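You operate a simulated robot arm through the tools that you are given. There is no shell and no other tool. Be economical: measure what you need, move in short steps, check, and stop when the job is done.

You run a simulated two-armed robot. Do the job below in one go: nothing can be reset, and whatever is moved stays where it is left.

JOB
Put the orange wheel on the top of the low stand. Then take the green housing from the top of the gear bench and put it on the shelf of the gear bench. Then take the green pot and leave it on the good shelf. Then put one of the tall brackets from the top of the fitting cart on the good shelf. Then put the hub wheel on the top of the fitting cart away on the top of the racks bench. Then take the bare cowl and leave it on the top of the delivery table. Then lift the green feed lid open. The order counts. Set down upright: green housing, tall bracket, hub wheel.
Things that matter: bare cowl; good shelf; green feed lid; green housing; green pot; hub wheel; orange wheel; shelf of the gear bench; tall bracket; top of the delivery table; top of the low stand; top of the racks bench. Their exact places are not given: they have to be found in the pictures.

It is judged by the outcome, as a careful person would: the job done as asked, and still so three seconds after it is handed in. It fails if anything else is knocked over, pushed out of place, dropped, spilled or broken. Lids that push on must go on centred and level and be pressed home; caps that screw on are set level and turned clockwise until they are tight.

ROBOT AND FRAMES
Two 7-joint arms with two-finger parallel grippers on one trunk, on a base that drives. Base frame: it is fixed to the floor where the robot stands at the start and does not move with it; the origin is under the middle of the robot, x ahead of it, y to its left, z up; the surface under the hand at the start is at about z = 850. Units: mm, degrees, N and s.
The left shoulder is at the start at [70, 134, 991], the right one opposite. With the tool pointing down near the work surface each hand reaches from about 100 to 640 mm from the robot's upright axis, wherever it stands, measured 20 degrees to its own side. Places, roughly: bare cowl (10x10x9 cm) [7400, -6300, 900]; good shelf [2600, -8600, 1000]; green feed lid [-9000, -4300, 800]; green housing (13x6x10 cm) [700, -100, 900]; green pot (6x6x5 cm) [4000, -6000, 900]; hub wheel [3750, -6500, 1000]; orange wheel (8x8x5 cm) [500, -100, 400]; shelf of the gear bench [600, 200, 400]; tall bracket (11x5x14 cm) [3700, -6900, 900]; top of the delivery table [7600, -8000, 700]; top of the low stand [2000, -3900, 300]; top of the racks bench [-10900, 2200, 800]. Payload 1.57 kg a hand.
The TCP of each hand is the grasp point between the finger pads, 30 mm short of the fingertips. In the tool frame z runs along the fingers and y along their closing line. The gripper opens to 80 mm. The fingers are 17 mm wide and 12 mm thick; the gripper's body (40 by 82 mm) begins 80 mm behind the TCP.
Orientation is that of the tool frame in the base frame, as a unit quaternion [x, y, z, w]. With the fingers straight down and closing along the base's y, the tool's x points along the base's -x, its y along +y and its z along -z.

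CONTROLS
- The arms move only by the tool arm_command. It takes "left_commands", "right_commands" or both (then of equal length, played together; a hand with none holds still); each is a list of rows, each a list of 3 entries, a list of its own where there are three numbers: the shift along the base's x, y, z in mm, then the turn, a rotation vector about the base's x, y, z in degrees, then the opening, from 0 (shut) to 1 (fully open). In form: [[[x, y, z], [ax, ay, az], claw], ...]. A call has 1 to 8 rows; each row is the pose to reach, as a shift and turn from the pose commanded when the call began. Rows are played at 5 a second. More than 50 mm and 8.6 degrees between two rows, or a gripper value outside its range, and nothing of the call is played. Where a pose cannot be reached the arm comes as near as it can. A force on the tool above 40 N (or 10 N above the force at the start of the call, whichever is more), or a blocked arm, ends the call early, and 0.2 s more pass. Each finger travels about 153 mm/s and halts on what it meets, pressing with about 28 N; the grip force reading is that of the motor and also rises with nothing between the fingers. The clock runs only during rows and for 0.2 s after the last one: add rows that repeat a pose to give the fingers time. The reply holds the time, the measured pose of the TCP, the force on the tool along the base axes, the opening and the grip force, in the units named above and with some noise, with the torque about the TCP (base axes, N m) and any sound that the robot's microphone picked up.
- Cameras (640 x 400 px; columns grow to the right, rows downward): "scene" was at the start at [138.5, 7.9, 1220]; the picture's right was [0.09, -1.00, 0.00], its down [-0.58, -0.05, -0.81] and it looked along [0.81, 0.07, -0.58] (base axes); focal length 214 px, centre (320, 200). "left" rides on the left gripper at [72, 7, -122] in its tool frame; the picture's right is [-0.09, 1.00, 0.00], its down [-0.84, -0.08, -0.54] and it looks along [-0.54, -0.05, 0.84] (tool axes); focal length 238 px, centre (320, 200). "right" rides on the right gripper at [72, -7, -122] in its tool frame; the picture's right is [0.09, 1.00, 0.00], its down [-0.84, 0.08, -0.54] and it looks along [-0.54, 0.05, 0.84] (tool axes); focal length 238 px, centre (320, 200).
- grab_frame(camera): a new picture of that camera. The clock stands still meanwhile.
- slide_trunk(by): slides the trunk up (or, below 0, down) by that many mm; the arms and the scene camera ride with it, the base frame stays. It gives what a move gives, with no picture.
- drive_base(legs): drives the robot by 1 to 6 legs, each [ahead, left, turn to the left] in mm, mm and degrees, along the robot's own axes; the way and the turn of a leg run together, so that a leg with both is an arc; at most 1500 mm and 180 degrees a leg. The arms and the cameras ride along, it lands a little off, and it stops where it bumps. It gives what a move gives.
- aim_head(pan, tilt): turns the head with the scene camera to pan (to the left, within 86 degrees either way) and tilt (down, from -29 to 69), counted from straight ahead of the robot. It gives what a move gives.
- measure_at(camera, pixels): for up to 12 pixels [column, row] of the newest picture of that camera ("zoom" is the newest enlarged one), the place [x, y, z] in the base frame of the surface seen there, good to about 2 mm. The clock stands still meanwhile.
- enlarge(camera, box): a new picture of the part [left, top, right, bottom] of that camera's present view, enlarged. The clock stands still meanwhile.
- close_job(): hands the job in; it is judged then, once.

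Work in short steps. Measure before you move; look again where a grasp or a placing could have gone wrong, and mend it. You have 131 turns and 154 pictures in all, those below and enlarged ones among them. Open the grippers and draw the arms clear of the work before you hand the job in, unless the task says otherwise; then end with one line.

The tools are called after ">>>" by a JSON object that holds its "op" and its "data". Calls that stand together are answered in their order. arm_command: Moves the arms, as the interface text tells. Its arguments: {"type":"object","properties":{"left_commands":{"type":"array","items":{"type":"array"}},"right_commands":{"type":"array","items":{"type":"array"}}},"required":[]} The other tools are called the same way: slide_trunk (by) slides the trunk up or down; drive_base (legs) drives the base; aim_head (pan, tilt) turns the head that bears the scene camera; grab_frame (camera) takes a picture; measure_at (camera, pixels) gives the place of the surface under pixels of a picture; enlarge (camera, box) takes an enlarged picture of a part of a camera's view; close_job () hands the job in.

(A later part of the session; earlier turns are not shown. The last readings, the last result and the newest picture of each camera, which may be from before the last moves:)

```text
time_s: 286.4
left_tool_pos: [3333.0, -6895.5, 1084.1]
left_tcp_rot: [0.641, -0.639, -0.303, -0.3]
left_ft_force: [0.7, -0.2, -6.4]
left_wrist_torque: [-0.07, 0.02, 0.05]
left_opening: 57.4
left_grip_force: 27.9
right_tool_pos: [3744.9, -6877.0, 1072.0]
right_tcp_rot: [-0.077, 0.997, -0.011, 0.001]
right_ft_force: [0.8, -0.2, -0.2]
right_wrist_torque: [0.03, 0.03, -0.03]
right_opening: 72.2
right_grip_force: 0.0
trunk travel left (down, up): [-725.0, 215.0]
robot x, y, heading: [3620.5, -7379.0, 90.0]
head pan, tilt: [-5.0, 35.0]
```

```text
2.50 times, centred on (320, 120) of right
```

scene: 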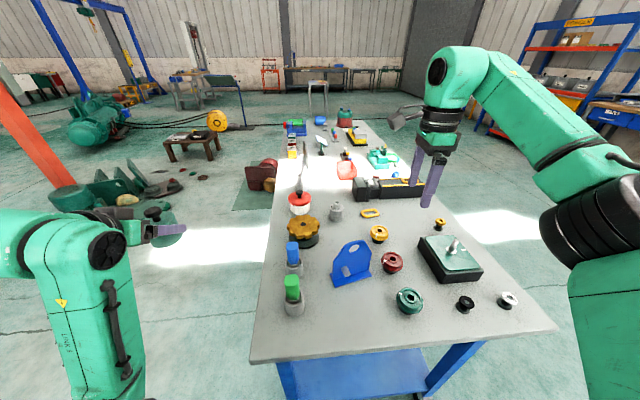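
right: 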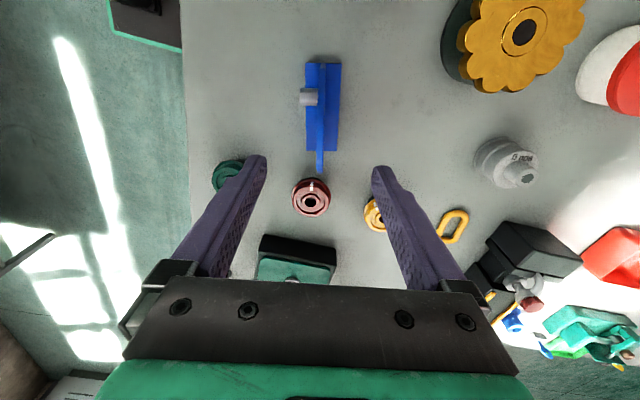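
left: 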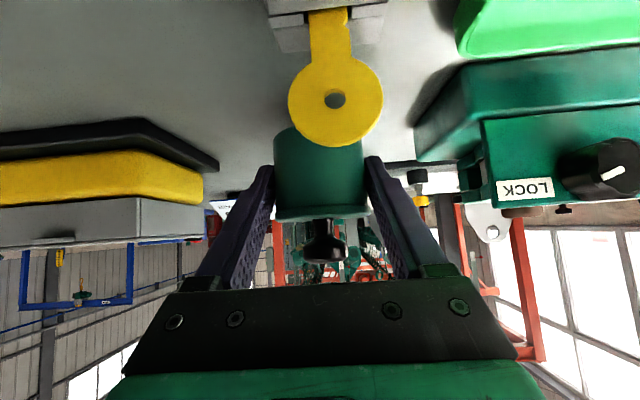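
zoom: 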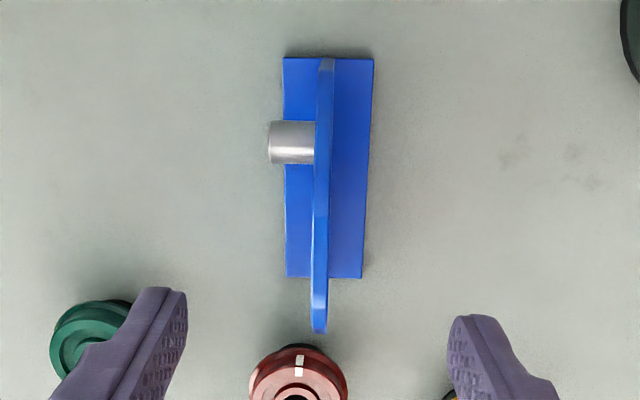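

Well centred on the plate. Descend to TCP z≈960 and close.

>>> {"op": "arm_command", "data": {"right_commands": [[[-2, 0, -40], [0, 0, 0], 0.9], [[-2, 0, -80], [0, 0, 0], 0.9], [[-2, 0, -112], [0, 0, 0], 0.9], [[-2, 0, -112], [0, 0, 0], 0.5], [[-2, 0, -112], [0, 0, 0], 0.1], [[-2, 0, -112], [0, 0, 0], 0], [[-2, 0, -112], [0, 0, 0], 0], [[-2, 0, -95], [0, 0, 0], 0]]}}

>>> {"op": "grab_frame", "data": {"camera": "right"}}

```text
time_s: 288.1
left_tool_pos: [3333.0, -6893.8, 1083.3]
left_tcp_rot: [0.641, -0.639, -0.301, -0.3]
left_ft_force: [0.8, -0.1, -6.1]
left_wrist_torque: [-0.06, -0.03, -0.02]
left_opening: 57.6
left_grip_force: 27.8
right_tool_pos: [3742.1, -6873.6, 972.2]
right_tcp_rot: [-0.076, 0.997, -0.014, 0.002]
right_ft_force: [-0.3, -0.5, -8.4]
right_wrist_torque: [0.01, 0.05, -0.01]
right_opening: 5.9
right_grip_force: 26.3
trunk travel left (down, up): [-725.0, 215.0]
robot x, y, heading: [3623.6, -7378.7, 89.8]
head pan, tilt: [-5.0, 35.0]
```

```text
79 pictures are left
```

right: 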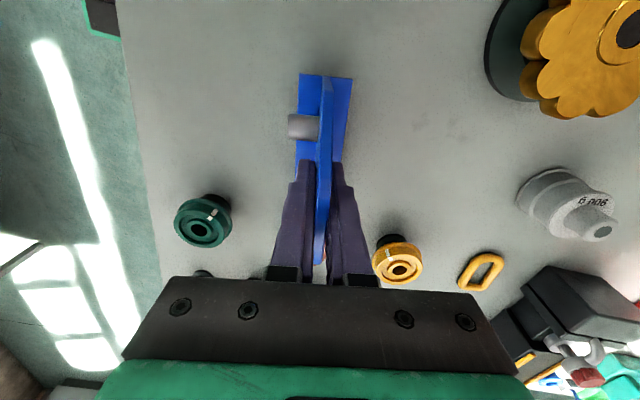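

Bracket held. Lift and take a closer look at the vise area for the hub wheel.

>>> {"op": "arm_command", "data": {"right_commands": [[[0, 0, 45], [0, 0, 0], 0], [[0, 0, 90], [0, 0, 0], 0], [[0, 0, 120], [0, 0, 0], 0]]}}

>>> {"op": "enlarge", "data": {"camera": "scene", "box": [290, 140, 470, 260]}}

>>> {"op": "measure_at", "data": {"camera": "zoom", "pixels": [[255, 150], [250, 180], [310, 170], [170, 245], [50, 220], [280, 255]]}}

```text
time_s: 288.9
left_tool_pos: [3332.4, -6894.3, 1083.4]
left_tcp_rot: [0.641, -0.639, -0.302, -0.299]
left_ft_force: [0.2, 0.0, -7.9]
left_wrist_torque: [-0.13, -0.01, 0.02]
left_opening: 57.5
left_grip_force: 28.0
right_tool_pos: [3742.2, -6876.3, 1091.2]
right_tcp_rot: [-0.077, 0.997, -0.012, 0.001]
right_ft_force: [-0.5, 0.4, -7.9]
right_wrist_torque: [0.0, -0.02, 0.02]
right_opening: 5.8
right_grip_force: 26.4
trunk travel left (down, up): [-725.0, 215.0]
robot x, y, heading: [3618.1, -7376.9, 89.6]
head pan, tilt: [-5.0, 35.0]
```

```text
3.33 times, centred on (380, 200) of scene
```

zoom: 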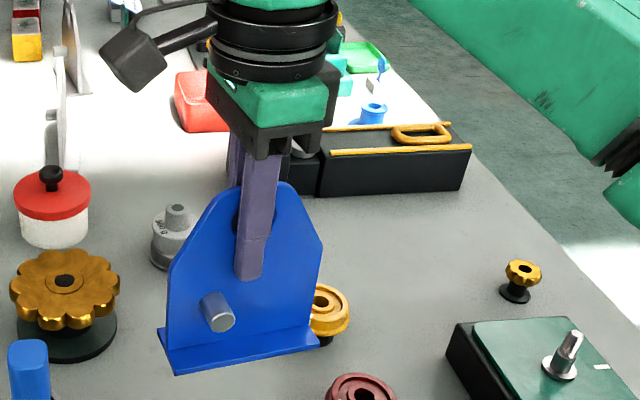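

```text
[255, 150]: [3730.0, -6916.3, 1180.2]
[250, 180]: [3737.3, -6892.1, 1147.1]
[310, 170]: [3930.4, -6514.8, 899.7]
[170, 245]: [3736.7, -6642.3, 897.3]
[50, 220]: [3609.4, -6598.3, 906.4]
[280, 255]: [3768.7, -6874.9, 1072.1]
```

Back off from the cart, shift west and turn to face the rack.

>>> {"op": "drive_base", "data": {"legs": [[-350, 0, 0], [0, 900, 0], [0, 0, 90], [0, 0, 90]]}}

>>> {"op": "aim_head", "data": {"pan": 0, "tilt": 20}}

>>> {"op": "grab_frame", "data": {"camera": "scene"}}

```text
time_s: 303.1
left_tool_pos: [3047.6, -8213.9, 1084.2]
left_tcp_rot: [0.64, 0.64, -0.3, 0.302]
left_ft_force: [0.3, 0.3, -6.5]
left_wrist_torque: [0.04, -0.03, -0.05]
left_opening: 57.4
left_grip_force: 28.0
right_tool_pos: [2635.1, -8230.9, 1091.5]
right_tcp_rot: [0.997, 0.077, -0.001, -0.013]
right_ft_force: [-0.5, 0.3, -9.3]
right_wrist_torque: [0.0, -0.02, -0.02]
right_opening: 5.9
right_grip_force: 25.9
trunk travel left (down, up): [-725.0, 215.0]
robot x, y, heading: [2760.7, -7729.8, -90.1]
head pan, tilt: [-5.0, 35.0]
```

```text
time_s: 303.8
left_tool_pos: [3047.1, -8214.1, 1082.2]
left_tcp_rot: [0.64, 0.64, -0.299, 0.301]
left_ft_force: [-0.5, 0.4, -7.0]
left_wrist_torque: [0.09, 0.01, -0.01]
left_opening: 57.8
left_grip_force: 28.4
right_tool_pos: [2636.8, -8231.4, 1091.4]
right_tcp_rot: [0.997, 0.077, -0.002, -0.013]
right_ft_force: [-0.7, 0.6, -8.4]
right_wrist_torque: [-0.03, 0.0, -0.01]
right_opening: 6.1
right_grip_force: 25.7
trunk travel left (down, up): [-725.0, 215.0]
robot x, y, heading: [2761.6, -7729.6, -90.3]
head pan, tilt: [0.0, 20.0]
```

```text
77 pictures are left
```

scene: 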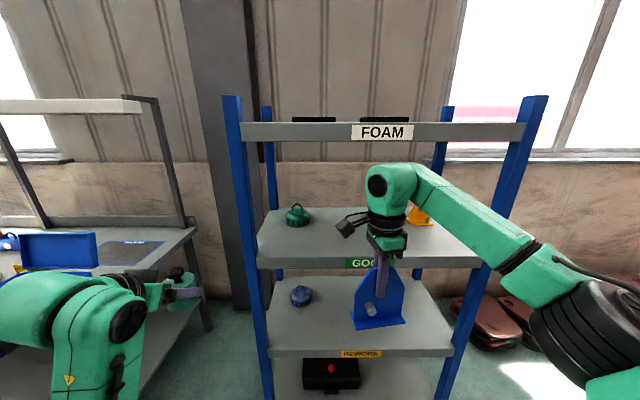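

>>> {"op": "measure_at", "data": {"camera": "scene", "pixels": [[350, 245], [300, 258], [455, 258], [350, 141], [250, 141], [298, 217], [415, 218], [280, 215], [340, 215], [232, 130], [525, 130], [172, 295]]}}

>>> {"op": "enlarge", "data": {"camera": "scene", "box": [220, 100, 560, 290]}}

>>> {"op": "grab_frame", "data": {"camera": "left"}}

```text
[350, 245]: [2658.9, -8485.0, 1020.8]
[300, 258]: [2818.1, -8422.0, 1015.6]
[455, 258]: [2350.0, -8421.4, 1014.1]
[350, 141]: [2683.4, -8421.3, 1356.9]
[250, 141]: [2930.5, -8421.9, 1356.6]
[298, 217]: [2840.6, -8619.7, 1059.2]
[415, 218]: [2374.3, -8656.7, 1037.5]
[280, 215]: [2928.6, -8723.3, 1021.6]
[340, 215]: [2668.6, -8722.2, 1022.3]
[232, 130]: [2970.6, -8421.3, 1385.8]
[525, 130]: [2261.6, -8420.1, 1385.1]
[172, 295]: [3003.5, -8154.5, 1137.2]
```

```text
1.88 times, centred on (390, 195) of scene
```

zoom: 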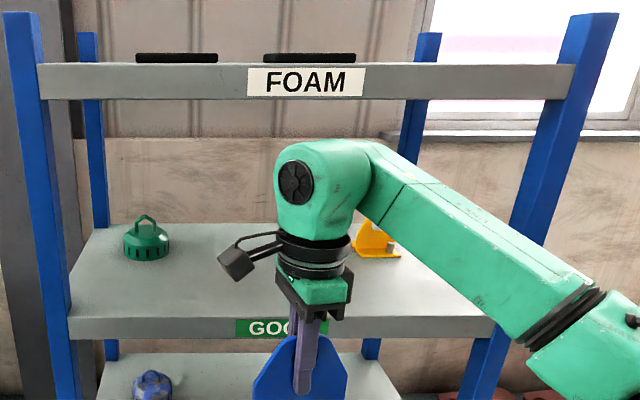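

```text
75 pictures are left
```

left: 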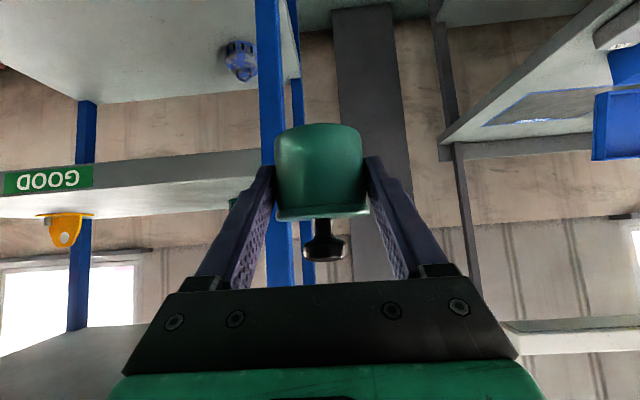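

Clearance matters: FOAM lip bottom z≈1357, GOOD surface 1022. Measure my right wrist's top and the bracket base.

>>> {"op": "measure_at", "data": {"camera": "zoom", "pixels": [[310, 143], [340, 143], [370, 143], [290, 155], [420, 170], [470, 205], [300, 345], [265, 395]]}}

>>> {"op": "measure_at", "data": {"camera": "scene", "pixels": [[357, 327], [402, 321], [380, 165], [400, 165], [375, 310]]}}

```text
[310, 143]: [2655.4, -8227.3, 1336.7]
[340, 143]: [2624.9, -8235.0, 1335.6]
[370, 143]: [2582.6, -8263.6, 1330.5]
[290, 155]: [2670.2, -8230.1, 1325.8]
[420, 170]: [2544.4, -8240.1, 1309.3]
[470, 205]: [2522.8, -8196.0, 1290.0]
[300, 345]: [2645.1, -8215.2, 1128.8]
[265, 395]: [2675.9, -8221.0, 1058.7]
```

```text
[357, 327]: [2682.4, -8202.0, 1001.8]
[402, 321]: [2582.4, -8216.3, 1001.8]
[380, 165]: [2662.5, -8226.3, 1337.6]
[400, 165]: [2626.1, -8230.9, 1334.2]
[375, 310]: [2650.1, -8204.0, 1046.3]
```

Wrist top would be ~1368 when placing the bracket vertically — under the 1357 lip it won't fit, so I'll regrip it tilted later. First the pot: pull the right hand back, shift the robot and bring the left hand in.

>>> {"op": "arm_command", "data": {"left_commands": [[[0, 0, 10], [0, 0, 0], 0], [[0, 0, 20], [0, 0, 0], 0], [[0, 0, 20], [0, 0, 0], 0], [[0, 0, 20], [0, 0, 0], 0]], "right_commands": [[[0, 45, 0], [0, 0, 0], 0], [[0, 90, 0], [0, 0, 0], 0], [[0, 130, 0], [0, 0, 0], 0], [[0, 150, 0], [0, 0, 0], 0]]}}

>>> {"op": "drive_base", "data": {"legs": [[0, -240, 0], [197, 0, 0]]}}

>>> {"op": "grab_frame", "data": {"camera": "scene"}}

```text
time_s: 304.8
left_tool_pos: [3048.5, -8210.8, 1103.2]
left_tcp_rot: [0.64, 0.64, -0.301, 0.301]
left_ft_force: [-0.1, 0.2, -6.6]
left_wrist_torque: [0.07, 0.01, -0.02]
left_opening: 57.2
left_grip_force: 27.8
right_tool_pos: [2633.9, -8079.8, 1094.4]
right_tcp_rot: [0.997, 0.075, -0.002, -0.013]
right_ft_force: [0.0, -0.1, -8.7]
right_wrist_torque: [-0.03, -0.02, 0.01]
right_opening: 5.7
right_grip_force: 25.7
trunk travel left (down, up): [-725.0, 215.0]
robot x, y, heading: [2761.8, -7728.4, -90.2]
head pan, tilt: [0.0, 20.0]
```

```text
time_s: 307.8
left_tool_pos: [2807.8, -8406.5, 1104.1]
left_tcp_rot: [0.638, 0.641, -0.301, 0.303]
left_ft_force: [0.4, 1.0, -6.8]
left_wrist_torque: [0.09, 0.0, 0.0]
left_opening: 57.5
left_grip_force: 28.3
right_tool_pos: [2394.7, -8274.8, 1094.4]
right_tcp_rot: [0.997, 0.077, -0.002, -0.01]
right_ft_force: [-0.7, 0.0, -7.7]
right_wrist_torque: [-0.07, 0.01, -0.01]
right_opening: 5.8
right_grip_force: 25.3
trunk travel left (down, up): [-725.0, 215.0]
robot x, y, heading: [2523.0, -7927.3, -89.8]
head pan, tilt: [0.0, 20.0]
```

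```text
74 pictures are left
```

scene: 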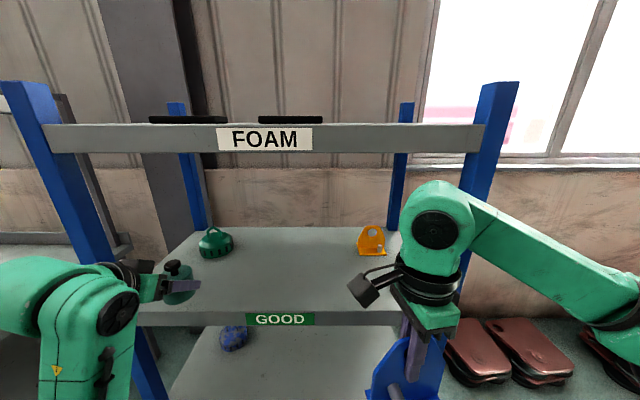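

Pot in view at (178,282), upright. Move in over the shelf and lower.

>>> {"op": "arm_command", "data": {"left_commands": [[[-29, -26, 0], [0, 0, 0], 0], [[-58, -52, 0], [0, 0, 0], 0], [[-87, -78, 0], [0, 0, 0], 0], [[-87, -78, -20], [0, 0, 0], 0], [[-87, -78, -35], [0, 0, 0], 0], [[-87, -78, -42], [0, 0, 0], 0], [[-87, -78, -46], [0, 0, 0], 0]]}}

>>> {"op": "enlarge", "data": {"camera": "scene", "box": [140, 200, 340, 340]}}

```text
time_s: 309.4
left_tool_pos: [2721.6, -8485.8, 1058.5]
left_tcp_rot: [0.638, 0.642, -0.299, 0.302]
left_ft_force: [0.0, 0.5, -6.4]
left_wrist_torque: [0.09, 0.0, -0.05]
left_opening: 57.6
left_grip_force: 27.7
right_tool_pos: [2394.7, -8276.7, 1094.4]
right_tcp_rot: [0.997, 0.077, -0.002, -0.012]
right_ft_force: [-0.1, -0.3, -8.1]
right_wrist_torque: [-0.03, 0.04, -0.02]
right_opening: 6.1
right_grip_force: 25.8
trunk travel left (down, up): [-725.0, 215.0]
robot x, y, heading: [2520.7, -7922.5, -90.1]
head pan, tilt: [0.0, 20.0]
```

```text
2.86 times, centred on (240, 270) of scene
```

zoom: 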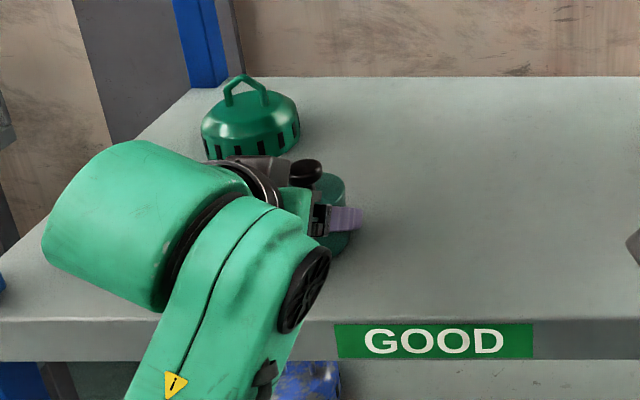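

Lower in small steps to touch.

>>> {"op": "arm_command", "data": {"left_commands": [[[0, 0, -1], [0, 0, 0], 0], [[0, 0, -2], [0, 0, 0], 0], [[0, 0, -3], [0, 0, 0], 0], [[0, 0, -4], [0, 0, 0], 0]]}}

```text
time_s: 310.4
left_tool_pos: [2721.5, -8484.1, 1055.8]
left_tcp_rot: [0.637, 0.64, -0.302, 0.304]
left_ft_force: [1.6, -5.5, 7.3]
left_wrist_torque: [0.02, 0.13, 0.06]
left_opening: 57.4
left_grip_force: 27.8
right_tool_pos: [2394.1, -8276.3, 1095.8]
right_tcp_rot: [0.997, 0.078, -0.001, -0.013]
right_ft_force: [0.9, -0.7, -8.8]
right_wrist_torque: [0.01, 0.0, 0.03]
right_opening: 5.6
right_grip_force: 26.2
trunk travel left (down, up): [-725.0, 215.0]
robot x, y, heading: [2521.4, -7925.9, -90.0]
head pan, tilt: [0.0, 20.0]
```

Touching. Open and withdraw along the tool axis.

>>> {"op": "arm_command", "data": {"left_commands": [[[0, 0, 0.5], [0, 0, 0], 0.4], [[0, 0, 0.5], [0, 0, 0], 1], [[0, 0, 0.5], [0, 0, 0], 1], [[0, 30, 24], [0, 0, 0], 1], [[0, 65, 52], [0, 0, 0], 1], [[0, 100, 75], [0, 0, 0], 1], [[0, 140, 80], [0, 0, 0], 1]]}}

>>> {"op": "enlarge", "data": {"camera": "scene", "box": [140, 200, 340, 340]}}

```text
time_s: 312.0
left_tool_pos: [2718.4, -8386.8, 1135.7]
left_tcp_rot: [0.64, 0.641, -0.299, 0.302]
left_ft_force: [-0.7, 0.7, -0.1]
left_wrist_torque: [0.03, 0.01, 0.02]
left_opening: 80.1
left_grip_force: 0.0
left hand out of reach, approached as far as the arm can: row 6, 7
right_tool_pos: [2393.0, -8277.5, 1094.6]
right_tcp_rot: [0.997, 0.078, -0.001, -0.012]
right_ft_force: [-0.5, -0.2, -8.5]
right_wrist_torque: [0.0, -0.02, 0.02]
right_opening: 6.1
right_grip_force: 26.0
trunk travel left (down, up): [-725.0, 215.0]
robot x, y, heading: [2522.5, -7926.1, -90.1]
head pan, tilt: [0.0, 20.0]
```

```text
2.86 times, centred on (240, 270) of scene
```

zoom: 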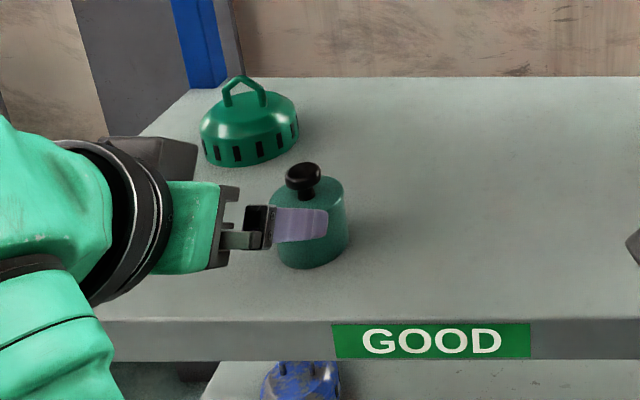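

Pot stands on the GOOD shelf, lid on. For the bracket regrip I'll use the open top (FOAM) shelf as a temporary stand: back off, straighten and retract the left hand, then raise the trunk.

>>> {"op": "drive_base", "data": {"legs": [[-150, 0, 0]]}}

>>> {"op": "arm_command", "data": {"left_commands": [[[0, 15, 0], [7.2, 0, 0], 1], [[0, 30, 0], [14.4, 0, 0], 1], [[5, 50, 0], [21.6, 0, 0], 1], [[10, 70, 0], [28.8, 0, 0], 1], [[15, 90, 0], [36, 0, 0], 1], [[20, 110, 0], [43.2, 0, 0], 1], [[30, 130, 0], [50.4, 0, 0], 1], [[30, 150, 0], [50.4, 0, 0], 1]]}}

>>> {"op": "slide_trunk", "data": {"by": 212}}

>>> {"op": "arm_command", "data": {"right_commands": [[[0, -10, 40], [0, 0, 0], 0], [[0, -20, 80], [0, 0, 0], 0], [[0, -40, 120], [0, 0, 0], 0], [[0, -60, 160], [0, 0, 0], 0], [[0, -60, 195], [0, 0, 0], 0], [[0, -60, 195], [0, 0, 0], 0]]}}

>>> {"op": "aim_head", "data": {"pan": -5, "tilt": 25}}

>>> {"op": "grab_frame", "data": {"camera": "scene"}}

```text
time_s: 313.3
left_tool_pos: [2720.9, -8243.9, 1135.8]
left_tcp_rot: [0.639, 0.641, -0.299, 0.301]
left_ft_force: [0.1, -0.1, -0.1]
left_wrist_torque: [0.0, 0.03, -0.02]
left_opening: 79.8
left_grip_force: 0.1
right_tool_pos: [2395.2, -8132.5, 1094.3]
right_tcp_rot: [0.997, 0.079, 0.0, -0.013]
right_ft_force: [0.5, -1.2, -8.3]
right_wrist_torque: [0.0, -0.04, 0.02]
right_opening: 6.0
right_grip_force: 25.6
trunk travel left (down, up): [-725.0, 215.0]
robot x, y, heading: [2515.4, -7777.6, -90.4]
head pan, tilt: [0.0, 20.0]
```

```text
time_s: 315.1
left_tool_pos: [2751.7, -8091.0, 1136.3]
left_tcp_rot: [0.707, 0.708, 0.001, 0.001]
left_ft_force: [-0.1, -0.4, -0.9]
left_wrist_torque: [0.0, 0.0, 0.0]
left_opening: 80.0
left_grip_force: 0.0
right_tool_pos: [2394.4, -8129.9, 1095.7]
right_tcp_rot: [0.997, 0.079, -0.002, -0.011]
right_ft_force: [1.0, 0.3, -8.5]
right_wrist_torque: [-0.05, -0.04, 0.0]
right_opening: 5.9
right_grip_force: 25.5
trunk travel left (down, up): [-725.0, 215.0]
robot x, y, heading: [2522.8, -7782.1, -90.2]
head pan, tilt: [0.0, 20.0]
```

```text
time_s: 317.4
left_tool_pos: [2751.4, -8091.7, 1347.3]
left_tcp_rot: [0.706, 0.709, 0.002, 0.001]
left_ft_force: [1.0, -0.4, -0.1]
left_wrist_torque: [-0.01, 0.02, 0.03]
left_opening: 80.1
left_grip_force: 0.0
right_tool_pos: [2393.6, -8130.5, 1306.8]
right_tcp_rot: [0.997, 0.079, -0.001, -0.012]
right_ft_force: [-0.1, -0.5, -7.7]
right_wrist_torque: [0.02, -0.02, 0.01]
right_opening: 5.9
right_grip_force: 25.2
trunk travel left (down, up): [-937.0, 3.0]
robot x, y, heading: [2519.5, -7782.4, -89.8]
head pan, tilt: [0.0, 20.0]
```

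```text
time_s: 318.8
left_tool_pos: [2751.3, -8091.3, 1347.5]
left_tcp_rot: [0.706, 0.708, 0.001, 0.003]
left_ft_force: [0.1, 0.8, 0.0]
left_wrist_torque: [-0.01, -0.01, 0.01]
left_opening: 80.0
left_grip_force: 0.0
right_tool_pos: [2396.2, -8187.9, 1502.8]
right_tcp_rot: [0.997, 0.078, -0.002, -0.011]
right_ft_force: [0.9, -0.3, -8.1]
right_wrist_torque: [-0.03, 0.01, 0.04]
right_opening: 5.9
right_grip_force: 25.7
trunk travel left (down, up): [-937.0, 3.0]
robot x, y, heading: [2516.3, -7783.7, -90.0]
head pan, tilt: [0.0, 20.0]
```

```text
time_s: 319.5
left_tool_pos: [2751.8, -8092.4, 1347.2]
left_tcp_rot: [0.707, 0.708, 0.002, 0.002]
left_ft_force: [0.3, 0.6, -0.3]
left_wrist_torque: [-0.01, 0.0, 0.01]
left_opening: 80.0
left_grip_force: 0.1
right_tool_pos: [2397.1, -8189.5, 1502.0]
right_tcp_rot: [0.997, 0.078, -0.001, -0.012]
right_ft_force: [-0.7, 0.5, -8.0]
right_wrist_torque: [0.01, -0.03, 0.0]
right_opening: 6.0
right_grip_force: 26.1
trunk travel left (down, up): [-937.0, 3.0]
robot x, y, heading: [2518.1, -7782.1, -90.2]
head pan, tilt: [-5.0, 25.0]
```

```text
71 pictures are left
```

scene: 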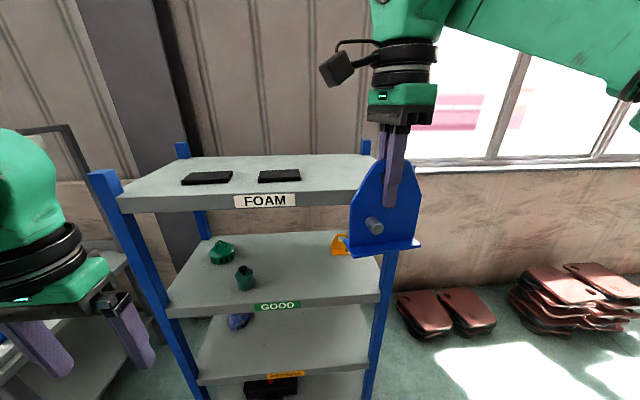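

Measure the top shelf, then shift left 120 and drive up so the bracket is over the shelf front.

>>> {"op": "measure_at", "data": {"camera": "scene", "pixels": [[240, 182], [330, 185], [280, 180], [250, 196], [357, 253], [415, 245]]}}

>>> {"op": "drive_base", "data": {"legs": [[0, 130, 0], [262, 0, 0]]}}

>>> {"op": "grab_frame", "data": {"camera": "scene"}}

```text
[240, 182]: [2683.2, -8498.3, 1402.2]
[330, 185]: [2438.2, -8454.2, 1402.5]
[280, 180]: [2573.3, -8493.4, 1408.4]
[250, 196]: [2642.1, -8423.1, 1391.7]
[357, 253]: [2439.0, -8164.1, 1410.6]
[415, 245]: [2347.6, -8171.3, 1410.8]
```

```text
time_s: 322.2
left_tool_pos: [2879.6, -8353.7, 1348.4]
left_tcp_rot: [0.706, 0.708, 0.0, 0.003]
left_ft_force: [0.9, 0.5, 0.6]
left_wrist_torque: [-0.03, 0.0, -0.01]
left_opening: 80.0
left_grip_force: 0.1
right_tool_pos: [2525.3, -8452.0, 1502.6]
right_tcp_rot: [0.997, 0.078, -0.001, -0.011]
right_ft_force: [0.5, -0.2, -8.9]
right_wrist_torque: [-0.04, -0.02, 0.01]
right_opening: 5.9
right_grip_force: 25.7
trunk travel left (down, up): [-937.0, 3.0]
robot x, y, heading: [2648.2, -8043.3, -89.9]
head pan, tilt: [-5.0, 25.0]
```

```text
70 pictures are left
```

scene: 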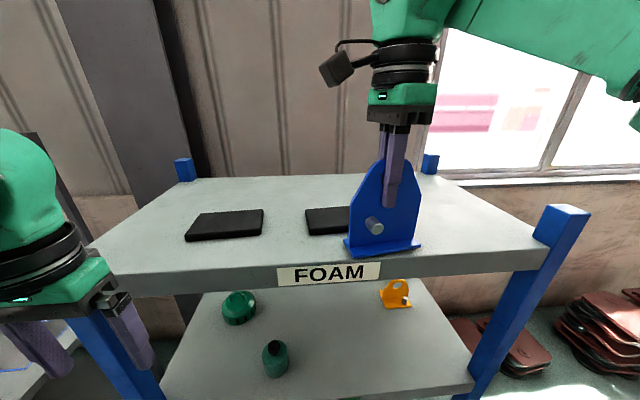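

Bracket base is ~1 mm above the top shelf (z 1402.5). Touch down, open a little, slide 8 mm away from the peg and down 32 mm, regrip.

>>> {"op": "arm_command", "data": {"right_commands": [[[0, 0, -2], [0, 0, 0], 0], [[0, 0, -3], [0, 0, 0], 0], [[0, 0, -3], [0, 0, 0], 0.3], [[0, 0, -2], [0, 0, 0], 0.45], [[-8, 1, -2], [0, 0, 0], 0.45], [[-8, 1, -18], [0, 0, 0], 0.45], [[-8, 1, -33], [0, 0, 0], 0.45], [[-8, 1, -33], [0, 0, 0], 0.45]]}}

>>> {"op": "grab_frame", "data": {"camera": "right"}}

>>> {"op": "enlarge", "data": {"camera": "scene", "box": [310, 100, 470, 290]}}

```text
time_s: 324.0
left_tool_pos: [2882.9, -8355.3, 1348.1]
left_tcp_rot: [0.706, 0.709, 0.002, 0.003]
left_ft_force: [0.5, 0.1, 0.0]
left_wrist_torque: [0.02, -0.04, 0.0]
left_opening: 80.0
left_grip_force: 0.1
right_tool_pos: [2517.9, -8451.8, 1468.4]
right_tcp_rot: [0.997, 0.079, -0.001, -0.011]
right_ft_force: [0.1, 0.1, 0.2]
right_wrist_torque: [-0.04, 0.03, 0.0]
right_opening: 36.0
right_grip_force: 0.1
trunk travel left (down, up): [-937.0, 3.0]
robot x, y, heading: [2649.8, -8046.7, -90.0]
head pan, tilt: [-5.0, 25.0]
```

```text
69 pictures are left
```

right: 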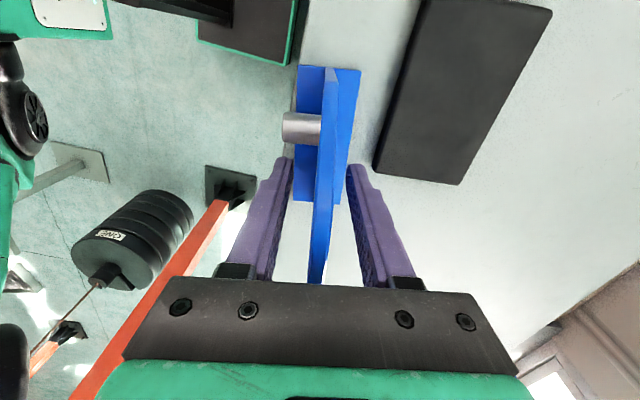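

```text
2.11 times, centred on (390, 195) of scene
```

zoom: 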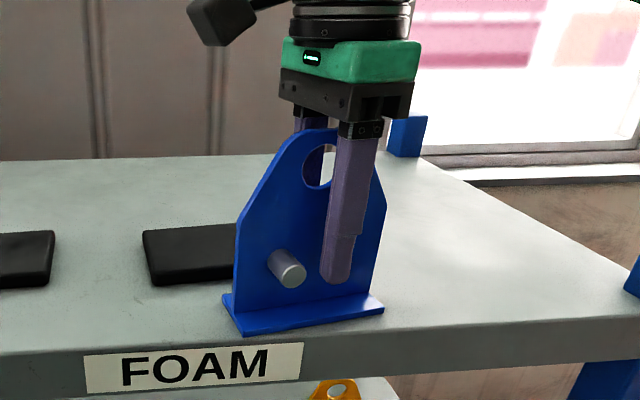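

Bracket stands; fingers clear of the peg. Grip, lift, back off and lower to GOOD shelf level.

>>> {"op": "arm_command", "data": {"right_commands": [[[0, 0, 0], [0, 0, 0], 0.2], [[0, 0, 0], [0, 0, 0], 0], [[0, 0, 0], [0, 0, 0], 0], [[0, 0, 10], [0, 0, 0], 0], [[0, 0, 25], [0, 0, 0], 0]]}}

>>> {"op": "drive_base", "data": {"legs": [[-220, 0, 0]]}}

>>> {"op": "arm_command", "data": {"right_commands": [[[0, 0, -45], [0, 0, 0], 0], [[0, 0, -90], [0, 0, 0], 0], [[0, 0, -135], [0, 0, 0], 0], [[0, 0, -170], [0, 0, 0], 0], [[0, 0, -195], [0, 0, 0], 0], [[0, 0, -195], [0, 0, 0], 0]]}}

>>> {"op": "slide_trunk", "data": {"by": -195}}

>>> {"op": "grab_frame", "data": {"camera": "scene"}}

```text
time_s: 325.2
left_tool_pos: [2882.2, -8355.5, 1348.0]
left_tcp_rot: [0.706, 0.709, 0.001, 0.002]
left_ft_force: [0.0, -0.1, 1.0]
left_wrist_torque: [-0.02, 0.0, -0.01]
left_opening: 79.8
left_grip_force: 0.0
right_tool_pos: [2518.4, -8454.4, 1492.1]
right_tcp_rot: [0.997, 0.079, -0.003, -0.012]
right_ft_force: [0.1, -0.3, -8.0]
right_wrist_torque: [-0.04, 0.06, -0.01]
right_opening: 6.3
right_grip_force: 25.9
trunk travel left (down, up): [-937.0, 3.0]
robot x, y, heading: [2653.7, -8046.9, -89.8]
head pan, tilt: [-5.0, 25.0]
```

```text
time_s: 326.9
left_tool_pos: [2881.7, -8146.1, 1345.3]
left_tcp_rot: [0.706, 0.708, 0.004, 0.0]
left_ft_force: [0.6, -0.3, 0.7]
left_wrist_torque: [0.08, 0.0, -0.01]
left_opening: 79.9
left_grip_force: 0.0
right_tool_pos: [2516.3, -8244.4, 1490.2]
right_tcp_rot: [0.997, 0.077, -0.001, -0.014]
right_ft_force: [0.5, -0.6, -8.7]
right_wrist_torque: [0.02, 0.03, 0.01]
right_opening: 6.2
right_grip_force: 25.9
trunk travel left (down, up): [-937.0, 3.0]
robot x, y, heading: [2649.1, -7826.6, -90.3]
head pan, tilt: [-5.0, 25.0]
```

```text
time_s: 328.3
left_tool_pos: [2880.4, -8141.1, 1347.8]
left_tcp_rot: [0.707, 0.707, 0.002, 0.003]
left_ft_force: [0.8, 0.0, 0.4]
left_wrist_torque: [0.0, -0.01, -0.03]
left_opening: 79.8
left_grip_force: 0.0
right_tool_pos: [2517.3, -8238.9, 1298.2]
right_tcp_rot: [0.997, 0.077, -0.001, -0.012]
right_ft_force: [0.1, 0.1, -7.8]
right_wrist_torque: [-0.05, 0.05, 0.02]
right_opening: 6.2
right_grip_force: 25.7
trunk travel left (down, up): [-937.0, 3.0]
robot x, y, heading: [2651.1, -7828.9, -90.0]
head pan, tilt: [-5.0, 25.0]
```

```text
time_s: 330.4
left_tool_pos: [2882.0, -8140.6, 1152.3]
left_tcp_rot: [0.707, 0.707, 0.002, 0.002]
left_ft_force: [-0.4, 0.4, -0.3]
left_wrist_torque: [0.0, 0.0, 0.0]
left_opening: 80.1
left_grip_force: 0.0
right_tool_pos: [2518.7, -8237.8, 1103.2]
right_tcp_rot: [0.997, 0.077, -0.003, -0.011]
right_ft_force: [-0.4, 0.2, -8.0]
right_wrist_torque: [-0.03, 0.07, 0.0]
right_opening: 6.2
right_grip_force: 25.6
trunk travel left (down, up): [-742.0, 198.0]
robot x, y, heading: [2651.8, -7828.1, -90.2]
head pan, tilt: [-5.0, 25.0]
```

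```text
67 pictures are left
```

scene: 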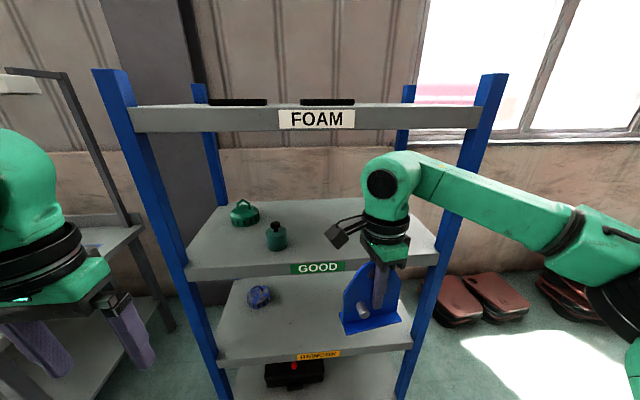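

>>> {"op": "measure_at", "data": {"camera": "scene", "pixels": [[385, 153], [400, 152], [410, 153], [430, 160], [350, 332], [390, 322], [320, 131], [278, 250]]}}

```text
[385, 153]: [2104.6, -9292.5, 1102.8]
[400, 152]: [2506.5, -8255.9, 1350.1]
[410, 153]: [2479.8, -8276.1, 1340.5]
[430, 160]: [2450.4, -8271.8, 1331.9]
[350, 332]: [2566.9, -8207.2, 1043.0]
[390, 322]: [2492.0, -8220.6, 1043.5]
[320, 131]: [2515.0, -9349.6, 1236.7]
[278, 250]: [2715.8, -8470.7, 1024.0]
```

Base ≈1036, wrist top ≈1350. Lower 9 mm and drive in 232.

>>> {"op": "arm_command", "data": {"right_commands": [[[0, 0, -5], [0, 0, 0], 0], [[0, 0, -9], [0, 0, 0], 0]]}}

>>> {"op": "drive_base", "data": {"legs": [[232, 0, 0]]}}

>>> {"op": "grab_frame", "data": {"camera": "scene"}}

```text
time_s: 331.1
left_tool_pos: [2880.7, -8139.7, 1152.5]
left_tcp_rot: [0.707, 0.707, 0.002, 0.002]
left_ft_force: [0.4, 0.1, 0.9]
left_wrist_torque: [0.01, 0.01, 0.02]
left_opening: 79.8
left_grip_force: 0.0
right_tool_pos: [2518.3, -8238.9, 1094.0]
right_tcp_rot: [0.997, 0.077, -0.002, -0.012]
right_ft_force: [0.2, -0.2, -8.3]
right_wrist_torque: [-0.04, 0.06, -0.01]
right_opening: 6.1
right_grip_force: 26.0
trunk travel left (down, up): [-742.0, 198.0]
robot x, y, heading: [2648.3, -7831.3, -89.9]
head pan, tilt: [-5.0, 25.0]
```

```text
time_s: 332.8
left_tool_pos: [2879.3, -8381.5, 1151.8]
left_tcp_rot: [0.708, 0.707, 0.002, 0.002]
left_ft_force: [-0.1, -0.2, -0.2]
left_wrist_torque: [-0.01, -0.01, 0.0]
left_opening: 80.0
left_grip_force: 0.0
right_tool_pos: [2515.3, -8478.1, 1093.8]
right_tcp_rot: [0.997, 0.075, 0.0, -0.012]
right_ft_force: [-0.5, -0.4, -9.4]
right_wrist_torque: [0.01, 0.06, 0.03]
right_opening: 6.0
right_grip_force: 26.1
trunk travel left (down, up): [-742.0, 198.0]
robot x, y, heading: [2653.3, -8069.4, -90.3]
head pan, tilt: [-5.0, 25.0]
```

```text
66 pictures are left
```

scene: 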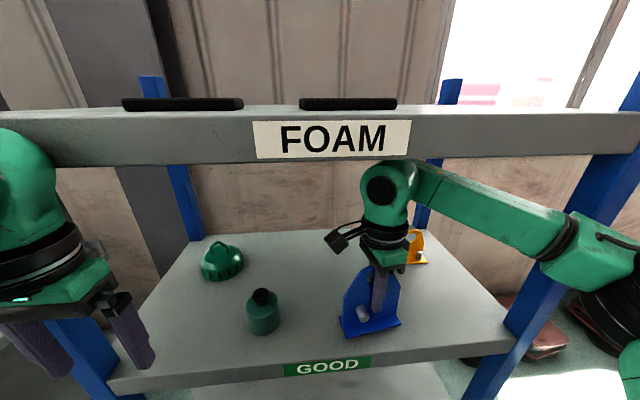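

>>> {"op": "measure_at", "data": {"camera": "scene", "pixels": [[450, 195], [500, 210], [540, 225], [560, 235], [590, 230], [575, 200], [600, 255], [625, 300]]}}

>>> {"op": "arm_command", "data": {"right_commands": [[[0, 0, -2], [0, 0, 0], 0], [[0, 0, -4], [0, 0, 0], 0], [[0, 0, -5.5], [0, 0, 0], 0], [[0, 0, -7], [0, 0, 0], 0]]}}

```text
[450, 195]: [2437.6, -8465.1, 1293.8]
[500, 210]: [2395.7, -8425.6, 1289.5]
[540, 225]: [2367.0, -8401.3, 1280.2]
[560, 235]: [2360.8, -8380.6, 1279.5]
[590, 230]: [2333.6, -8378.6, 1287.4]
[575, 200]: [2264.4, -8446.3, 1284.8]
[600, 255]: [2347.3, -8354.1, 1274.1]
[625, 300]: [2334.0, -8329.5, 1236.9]
```

```text
time_s: 333.8
left_tool_pos: [2878.3, -8380.6, 1153.8]
left_tcp_rot: [0.708, 0.706, 0.003, 0.002]
left_ft_force: [-0.2, -0.1, -1.0]
left_wrist_torque: [0.0, 0.01, 0.0]
left_opening: 80.1
left_grip_force: 0.0
right_tool_pos: [2515.1, -8479.0, 1088.4]
right_tcp_rot: [0.997, 0.075, -0.001, -0.01]
right_ft_force: [-3.5, -2.5, 3.6]
right_wrist_torque: [-0.46, 0.04, -0.04]
right_opening: 6.1
right_grip_force: 25.7
trunk travel left (down, up): [-742.0, 198.0]
robot x, y, heading: [2649.3, -8064.9, -90.1]
head pan, tilt: [-5.0, 25.0]
```

Contact made. The right post is near my forearm, so I'll open fully, shift toward me to clear the peg, slide out to +x along the plate, then back off.

>>> {"op": "arm_command", "data": {"right_commands": [[[0, 0, 0], [0, 0, 0], 0.5], [[0, 0, 1], [0, 0, 0], 1], [[0, 0, 1], [0, 0, 0], 1], [[0, 15, 1], [0, 0, 0], 1], [[0, 28, 1], [0, 0, 0], 1], [[42, 34, 1], [0, 0, 0], 1], [[84, 41, 1], [0, 0, 0], 1], [[84, 41, 1], [0, 0, 0], 1]]}}

>>> {"op": "grab_frame", "data": {"camera": "scene"}}

```text
time_s: 335.6
left_tool_pos: [2877.4, -8379.2, 1153.3]
left_tcp_rot: [0.708, 0.706, 0.002, 0.002]
left_ft_force: [-0.6, 0.3, -0.5]
left_wrist_torque: [0.02, -0.02, 0.03]
left_opening: 80.0
left_grip_force: 0.0
right_tool_pos: [2601.0, -8433.9, 1087.7]
right_tcp_rot: [0.997, 0.075, 0.0, -0.011]
right_ft_force: [0.1, 0.5, -0.6]
right_wrist_torque: [-0.02, -0.02, -0.01]
right_opening: 80.0
right_grip_force: 0.0
trunk travel left (down, up): [-742.0, 198.0]
robot x, y, heading: [2645.9, -8065.0, -90.2]
head pan, tilt: [-5.0, 25.0]
```

```text
65 pictures are left
```

scene: 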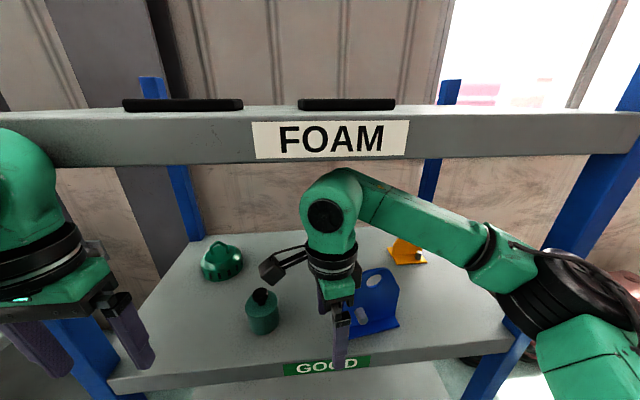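

Bracket stands upright on the GOOD shelf. Now drive to the cart's west side to find the hub wheel.

>>> {"op": "drive_base", "data": {"legs": [[-350, 0, 0], [0, 0, 90], [480, 0, 0], [0, 1195, 0]]}}

>>> {"op": "aim_head", "data": {"pan": 0, "tilt": 35}}

>>> {"op": "grab_frame", "data": {"camera": "scene"}}

>>> {"op": "enlarge", "data": {"camera": "scene", "box": [220, 130, 460, 290]}}

```text
time_s: 349.7
left_tool_pos: [3528.2, -6352.8, 1153.4]
left_tcp_rot: [0.032, 0.999, 0.002, 0.0]
left_ft_force: [-0.3, -0.2, 0.1]
left_wrist_torque: [0.02, 0.01, -0.01]
left_opening: 80.0
left_grip_force: 0.0
right_tool_pos: [3565.9, -6631.9, 1087.3]
right_tcp_rot: [0.675, 0.738, -0.01, -0.007]
right_ft_force: [0.8, 0.0, 0.2]
right_wrist_torque: [0.02, -0.02, 0.03]
right_opening: 80.0
right_grip_force: 0.0
trunk travel left (down, up): [-742.0, 198.0]
robot x, y, heading: [3201.4, -6564.3, -3.8]
head pan, tilt: [-5.0, 25.0]
```

```text
time_s: 350.4
left_tool_pos: [3528.6, -6352.6, 1152.1]
left_tcp_rot: [0.032, 0.999, 0.003, 0.0]
left_ft_force: [0.6, -0.4, 0.1]
left_wrist_torque: [0.0, -0.03, -0.01]
left_opening: 80.0
left_grip_force: 0.0
right_tool_pos: [3564.4, -6631.2, 1088.4]
right_tcp_rot: [0.675, 0.738, -0.009, -0.008]
right_ft_force: [-0.1, -1.0, -0.9]
right_wrist_torque: [0.01, 0.04, 0.0]
right_opening: 80.2
right_grip_force: 0.0
trunk travel left (down, up): [-742.0, 198.0]
robot x, y, heading: [3205.4, -6561.1, -3.8]
head pan, tilt: [0.0, 35.0]
```

```text
64 pictures are left
```

scene: 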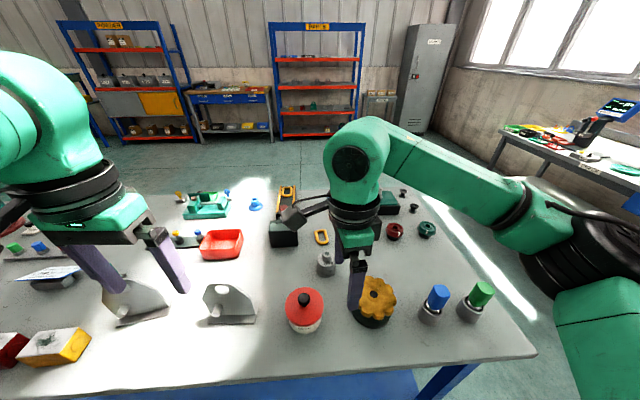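

```text
2.50 times, centred on (340, 210) of scene
```

zoom: 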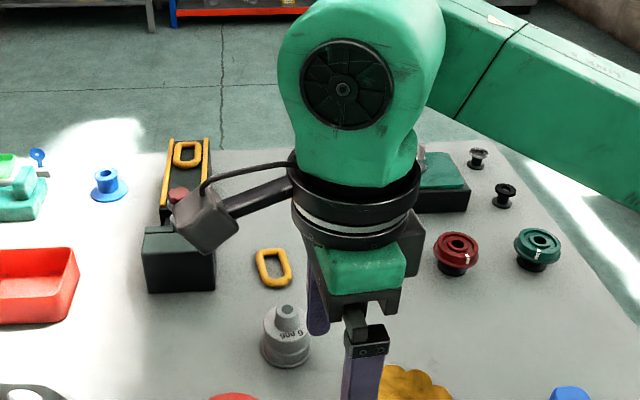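

The right hand hides the vise; move it aside to the right and zoom on the vise.

>>> {"op": "arm_command", "data": {"right_commands": [[[-10, -45, 10], [0, 0, 0], 0.5], [[-20, -90, 20], [0, 0, 0], 0.5], [[-30, -135, 30], [0, 0, 0], 0.5], [[-40, -170, 40], [0, 0, 0], 0.5]]}}

>>> {"op": "enlarge", "data": {"camera": "scene", "box": [240, 170, 370, 290]}}

>>> {"op": "measure_at", "data": {"camera": "scene", "pixels": [[290, 207], [282, 230], [288, 213], [325, 262], [286, 200], [283, 188]]}}

```text
time_s: 351.4
left_tool_pos: [3526.7, -6353.4, 1153.6]
left_tcp_rot: [0.033, 0.999, 0.002, 0.001]
left_ft_force: [-0.3, 0.2, 0.7]
left_wrist_torque: [0.01, 0.0, 0.03]
left_opening: 80.1
left_grip_force: 0.0
right_tool_pos: [3524.9, -6803.2, 1128.1]
right_tcp_rot: [0.674, 0.738, -0.008, -0.008]
right_ft_force: [0.5, 0.4, 0.6]
right_wrist_torque: [-0.02, 0.0, 0.0]
right_opening: 40.1
right_grip_force: 0.1
trunk travel left (down, up): [-742.0, 198.0]
robot x, y, heading: [3200.3, -6560.7, -4.3]
head pan, tilt: [0.0, 35.0]
```

```text
3.33 times, centred on (305, 230) of scene
```

zoom: 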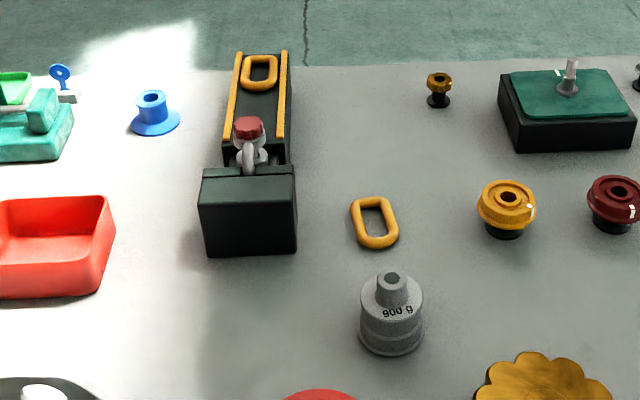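

```text
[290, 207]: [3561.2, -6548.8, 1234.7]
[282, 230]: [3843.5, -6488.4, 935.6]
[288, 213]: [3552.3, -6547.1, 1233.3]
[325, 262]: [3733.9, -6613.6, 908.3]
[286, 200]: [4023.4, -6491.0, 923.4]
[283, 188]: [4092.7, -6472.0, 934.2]
```

The vise holds a chain link. I zoom tightly on the wheel-like candidates to identify the hub wheel.

>>> {"op": "enlarge", "data": {"camera": "scene", "box": [305, 185, 385, 285]}}

>>> {"op": "enlarge", "data": {"camera": "scene", "box": [360, 170, 450, 240]}}

>>> {"op": "enlarge", "data": {"camera": "scene", "box": [230, 175, 310, 235]}}

>>> {"op": "enlarge", "data": {"camera": "scene", "box": [270, 250, 510, 360]}}

```text
4.00 times, centred on (345, 235) of scene
```

zoom: 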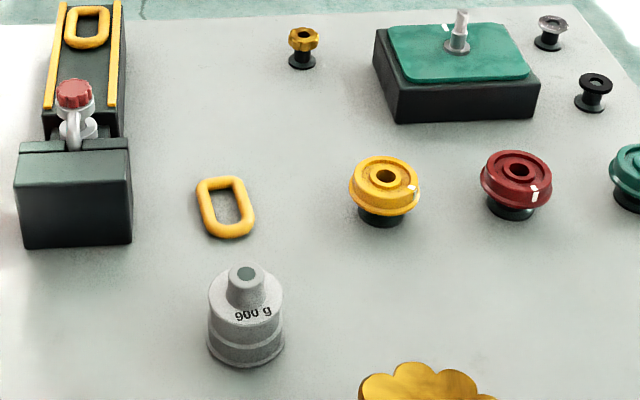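

```text
5.71 times, centred on (405, 205) of scene
```

zoom: 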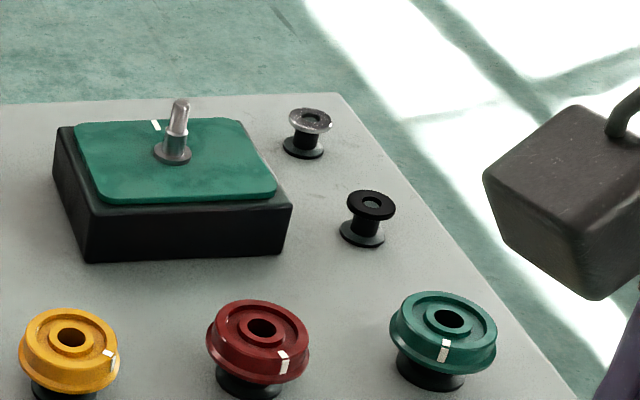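

```text
6.67 times, centred on (270, 205) of scene
```

zoom: 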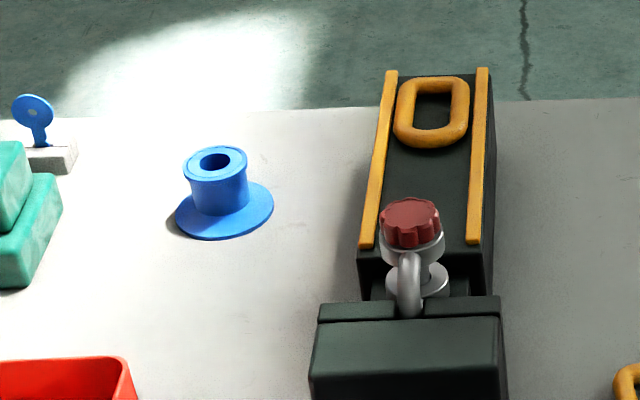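

```text
2.67 times, centred on (390, 305) of scene
```

zoom: 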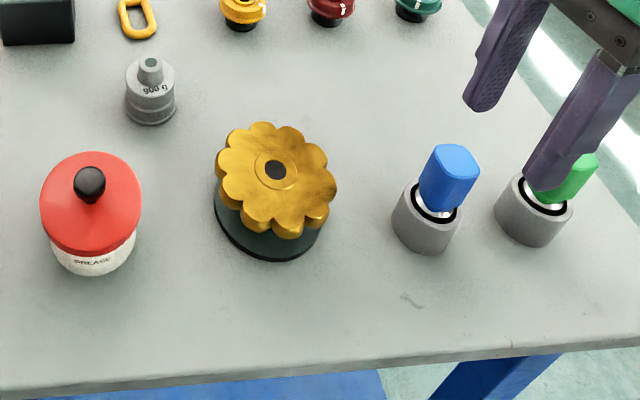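

The rough place is rounded to 250 mm, which singles out the grey flanged wheel with a hub ("900 g") at about (3745,-6615). I straighten heading, shift right 150 mm, and bring the left hand forward over it.

>>> {"op": "drive_base", "data": {"legs": [[0, -150, 4]]}}

>>> {"op": "grab_frame", "data": {"camera": "scene"}}

>>> {"op": "enlarge", "data": {"camera": "scene", "box": [210, 190, 310, 290]}}

```text
time_s: 352.8
left_tool_pos: [3508.5, -6479.3, 1151.6]
left_tcp_rot: [-0.004, 1.0, 0.002, 0.0]
left_ft_force: [0.6, 0.1, -0.2]
left_wrist_torque: [-0.05, 0.02, 0.01]
left_opening: 79.9
left_grip_force: 0.1
right_tool_pos: [3537.6, -6927.5, 1127.9]
right_tcp_rot: [0.648, 0.761, -0.01, -0.007]
right_ft_force: [-0.5, 0.3, -0.3]
right_wrist_torque: [0.01, 0.0, 0.02]
right_opening: 39.9
right_grip_force: 0.2
trunk travel left (down, up): [-742.0, 198.0]
robot x, y, heading: [3194.7, -6714.3, -0.1]
head pan, tilt: [0.0, 35.0]
```

```text
57 pictures are left
```

scene: 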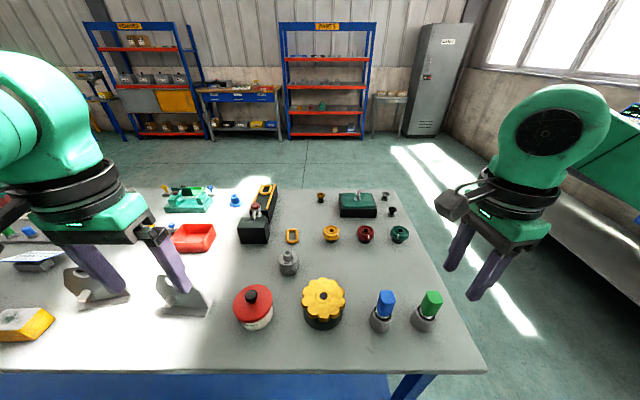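

```text
4.00 times, centred on (260, 240) of scene
```

zoom: 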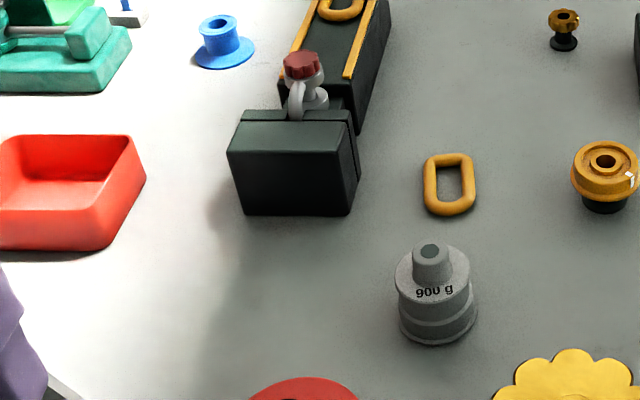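

>>> {"op": "measure_at", "data": {"camera": "zoom", "pixels": [[430, 250], [400, 280], [470, 280], [435, 325], [435, 340], [402, 325], [475, 318], [430, 270], [302, 65], [302, 90], [320, 100], [448, 200]]}}

```text
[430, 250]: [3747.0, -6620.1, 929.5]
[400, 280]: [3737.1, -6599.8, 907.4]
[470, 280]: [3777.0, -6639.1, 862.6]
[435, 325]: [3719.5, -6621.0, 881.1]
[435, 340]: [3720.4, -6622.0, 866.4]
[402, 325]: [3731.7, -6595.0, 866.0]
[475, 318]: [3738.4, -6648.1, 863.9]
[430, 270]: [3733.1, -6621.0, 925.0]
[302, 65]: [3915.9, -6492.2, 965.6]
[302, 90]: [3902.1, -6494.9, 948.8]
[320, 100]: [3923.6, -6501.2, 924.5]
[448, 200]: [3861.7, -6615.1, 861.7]
```

Grey hub wheel centred ≈(3747,-6621), Ø~54, body top 907, hub top 930. Bring the left hand above it.

>>> {"op": "arm_command", "data": {"left_commands": [[[36, -20, 0], [0, 0, 0], 1], [[72, -41, -15], [0, 0, 0], 1], [[108, -62, -35], [0, 0, 0], 1], [[144, -84, -60], [0, 0, 0], 1], [[178, -105, -90], [0, 0, 0], 1], [[210, -125, -120], [0, 0, 0], 1], [[238, -142, -145], [0, 0, 0], 1], [[238, -142, -145], [0, 0, 0], 1]]}}

>>> {"op": "grab_frame", "data": {"camera": "left"}}

```text
time_s: 354.6
left_tool_pos: [3746.2, -6620.7, 1008.0]
left_tcp_rot: [-0.002, 1.0, 0.001, 0.001]
left_ft_force: [-0.3, 0.0, 0.4]
left_wrist_torque: [-0.05, -0.03, 0.0]
left_opening: 79.9
left_grip_force: 0.1
right_tool_pos: [3537.6, -6929.7, 1128.0]
right_tcp_rot: [0.648, 0.762, -0.009, -0.008]
right_ft_force: [-0.4, 0.6, -0.3]
right_wrist_torque: [-0.02, 0.0, -0.01]
right_opening: 39.8
right_grip_force: 0.0
trunk travel left (down, up): [-742.0, 198.0]
robot x, y, heading: [3199.6, -6714.0, 0.1]
head pan, tilt: [0.0, 35.0]
```

```text
55 pictures are left
```

left: 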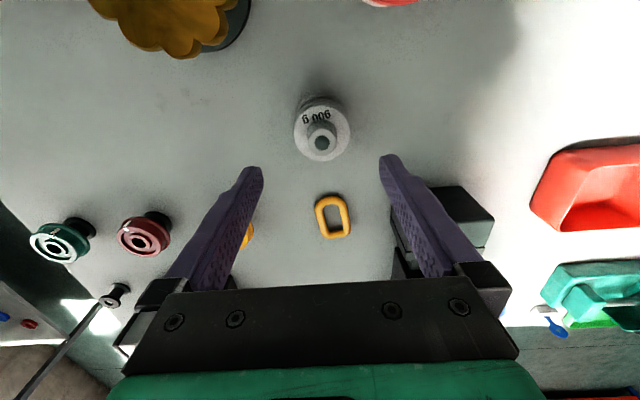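

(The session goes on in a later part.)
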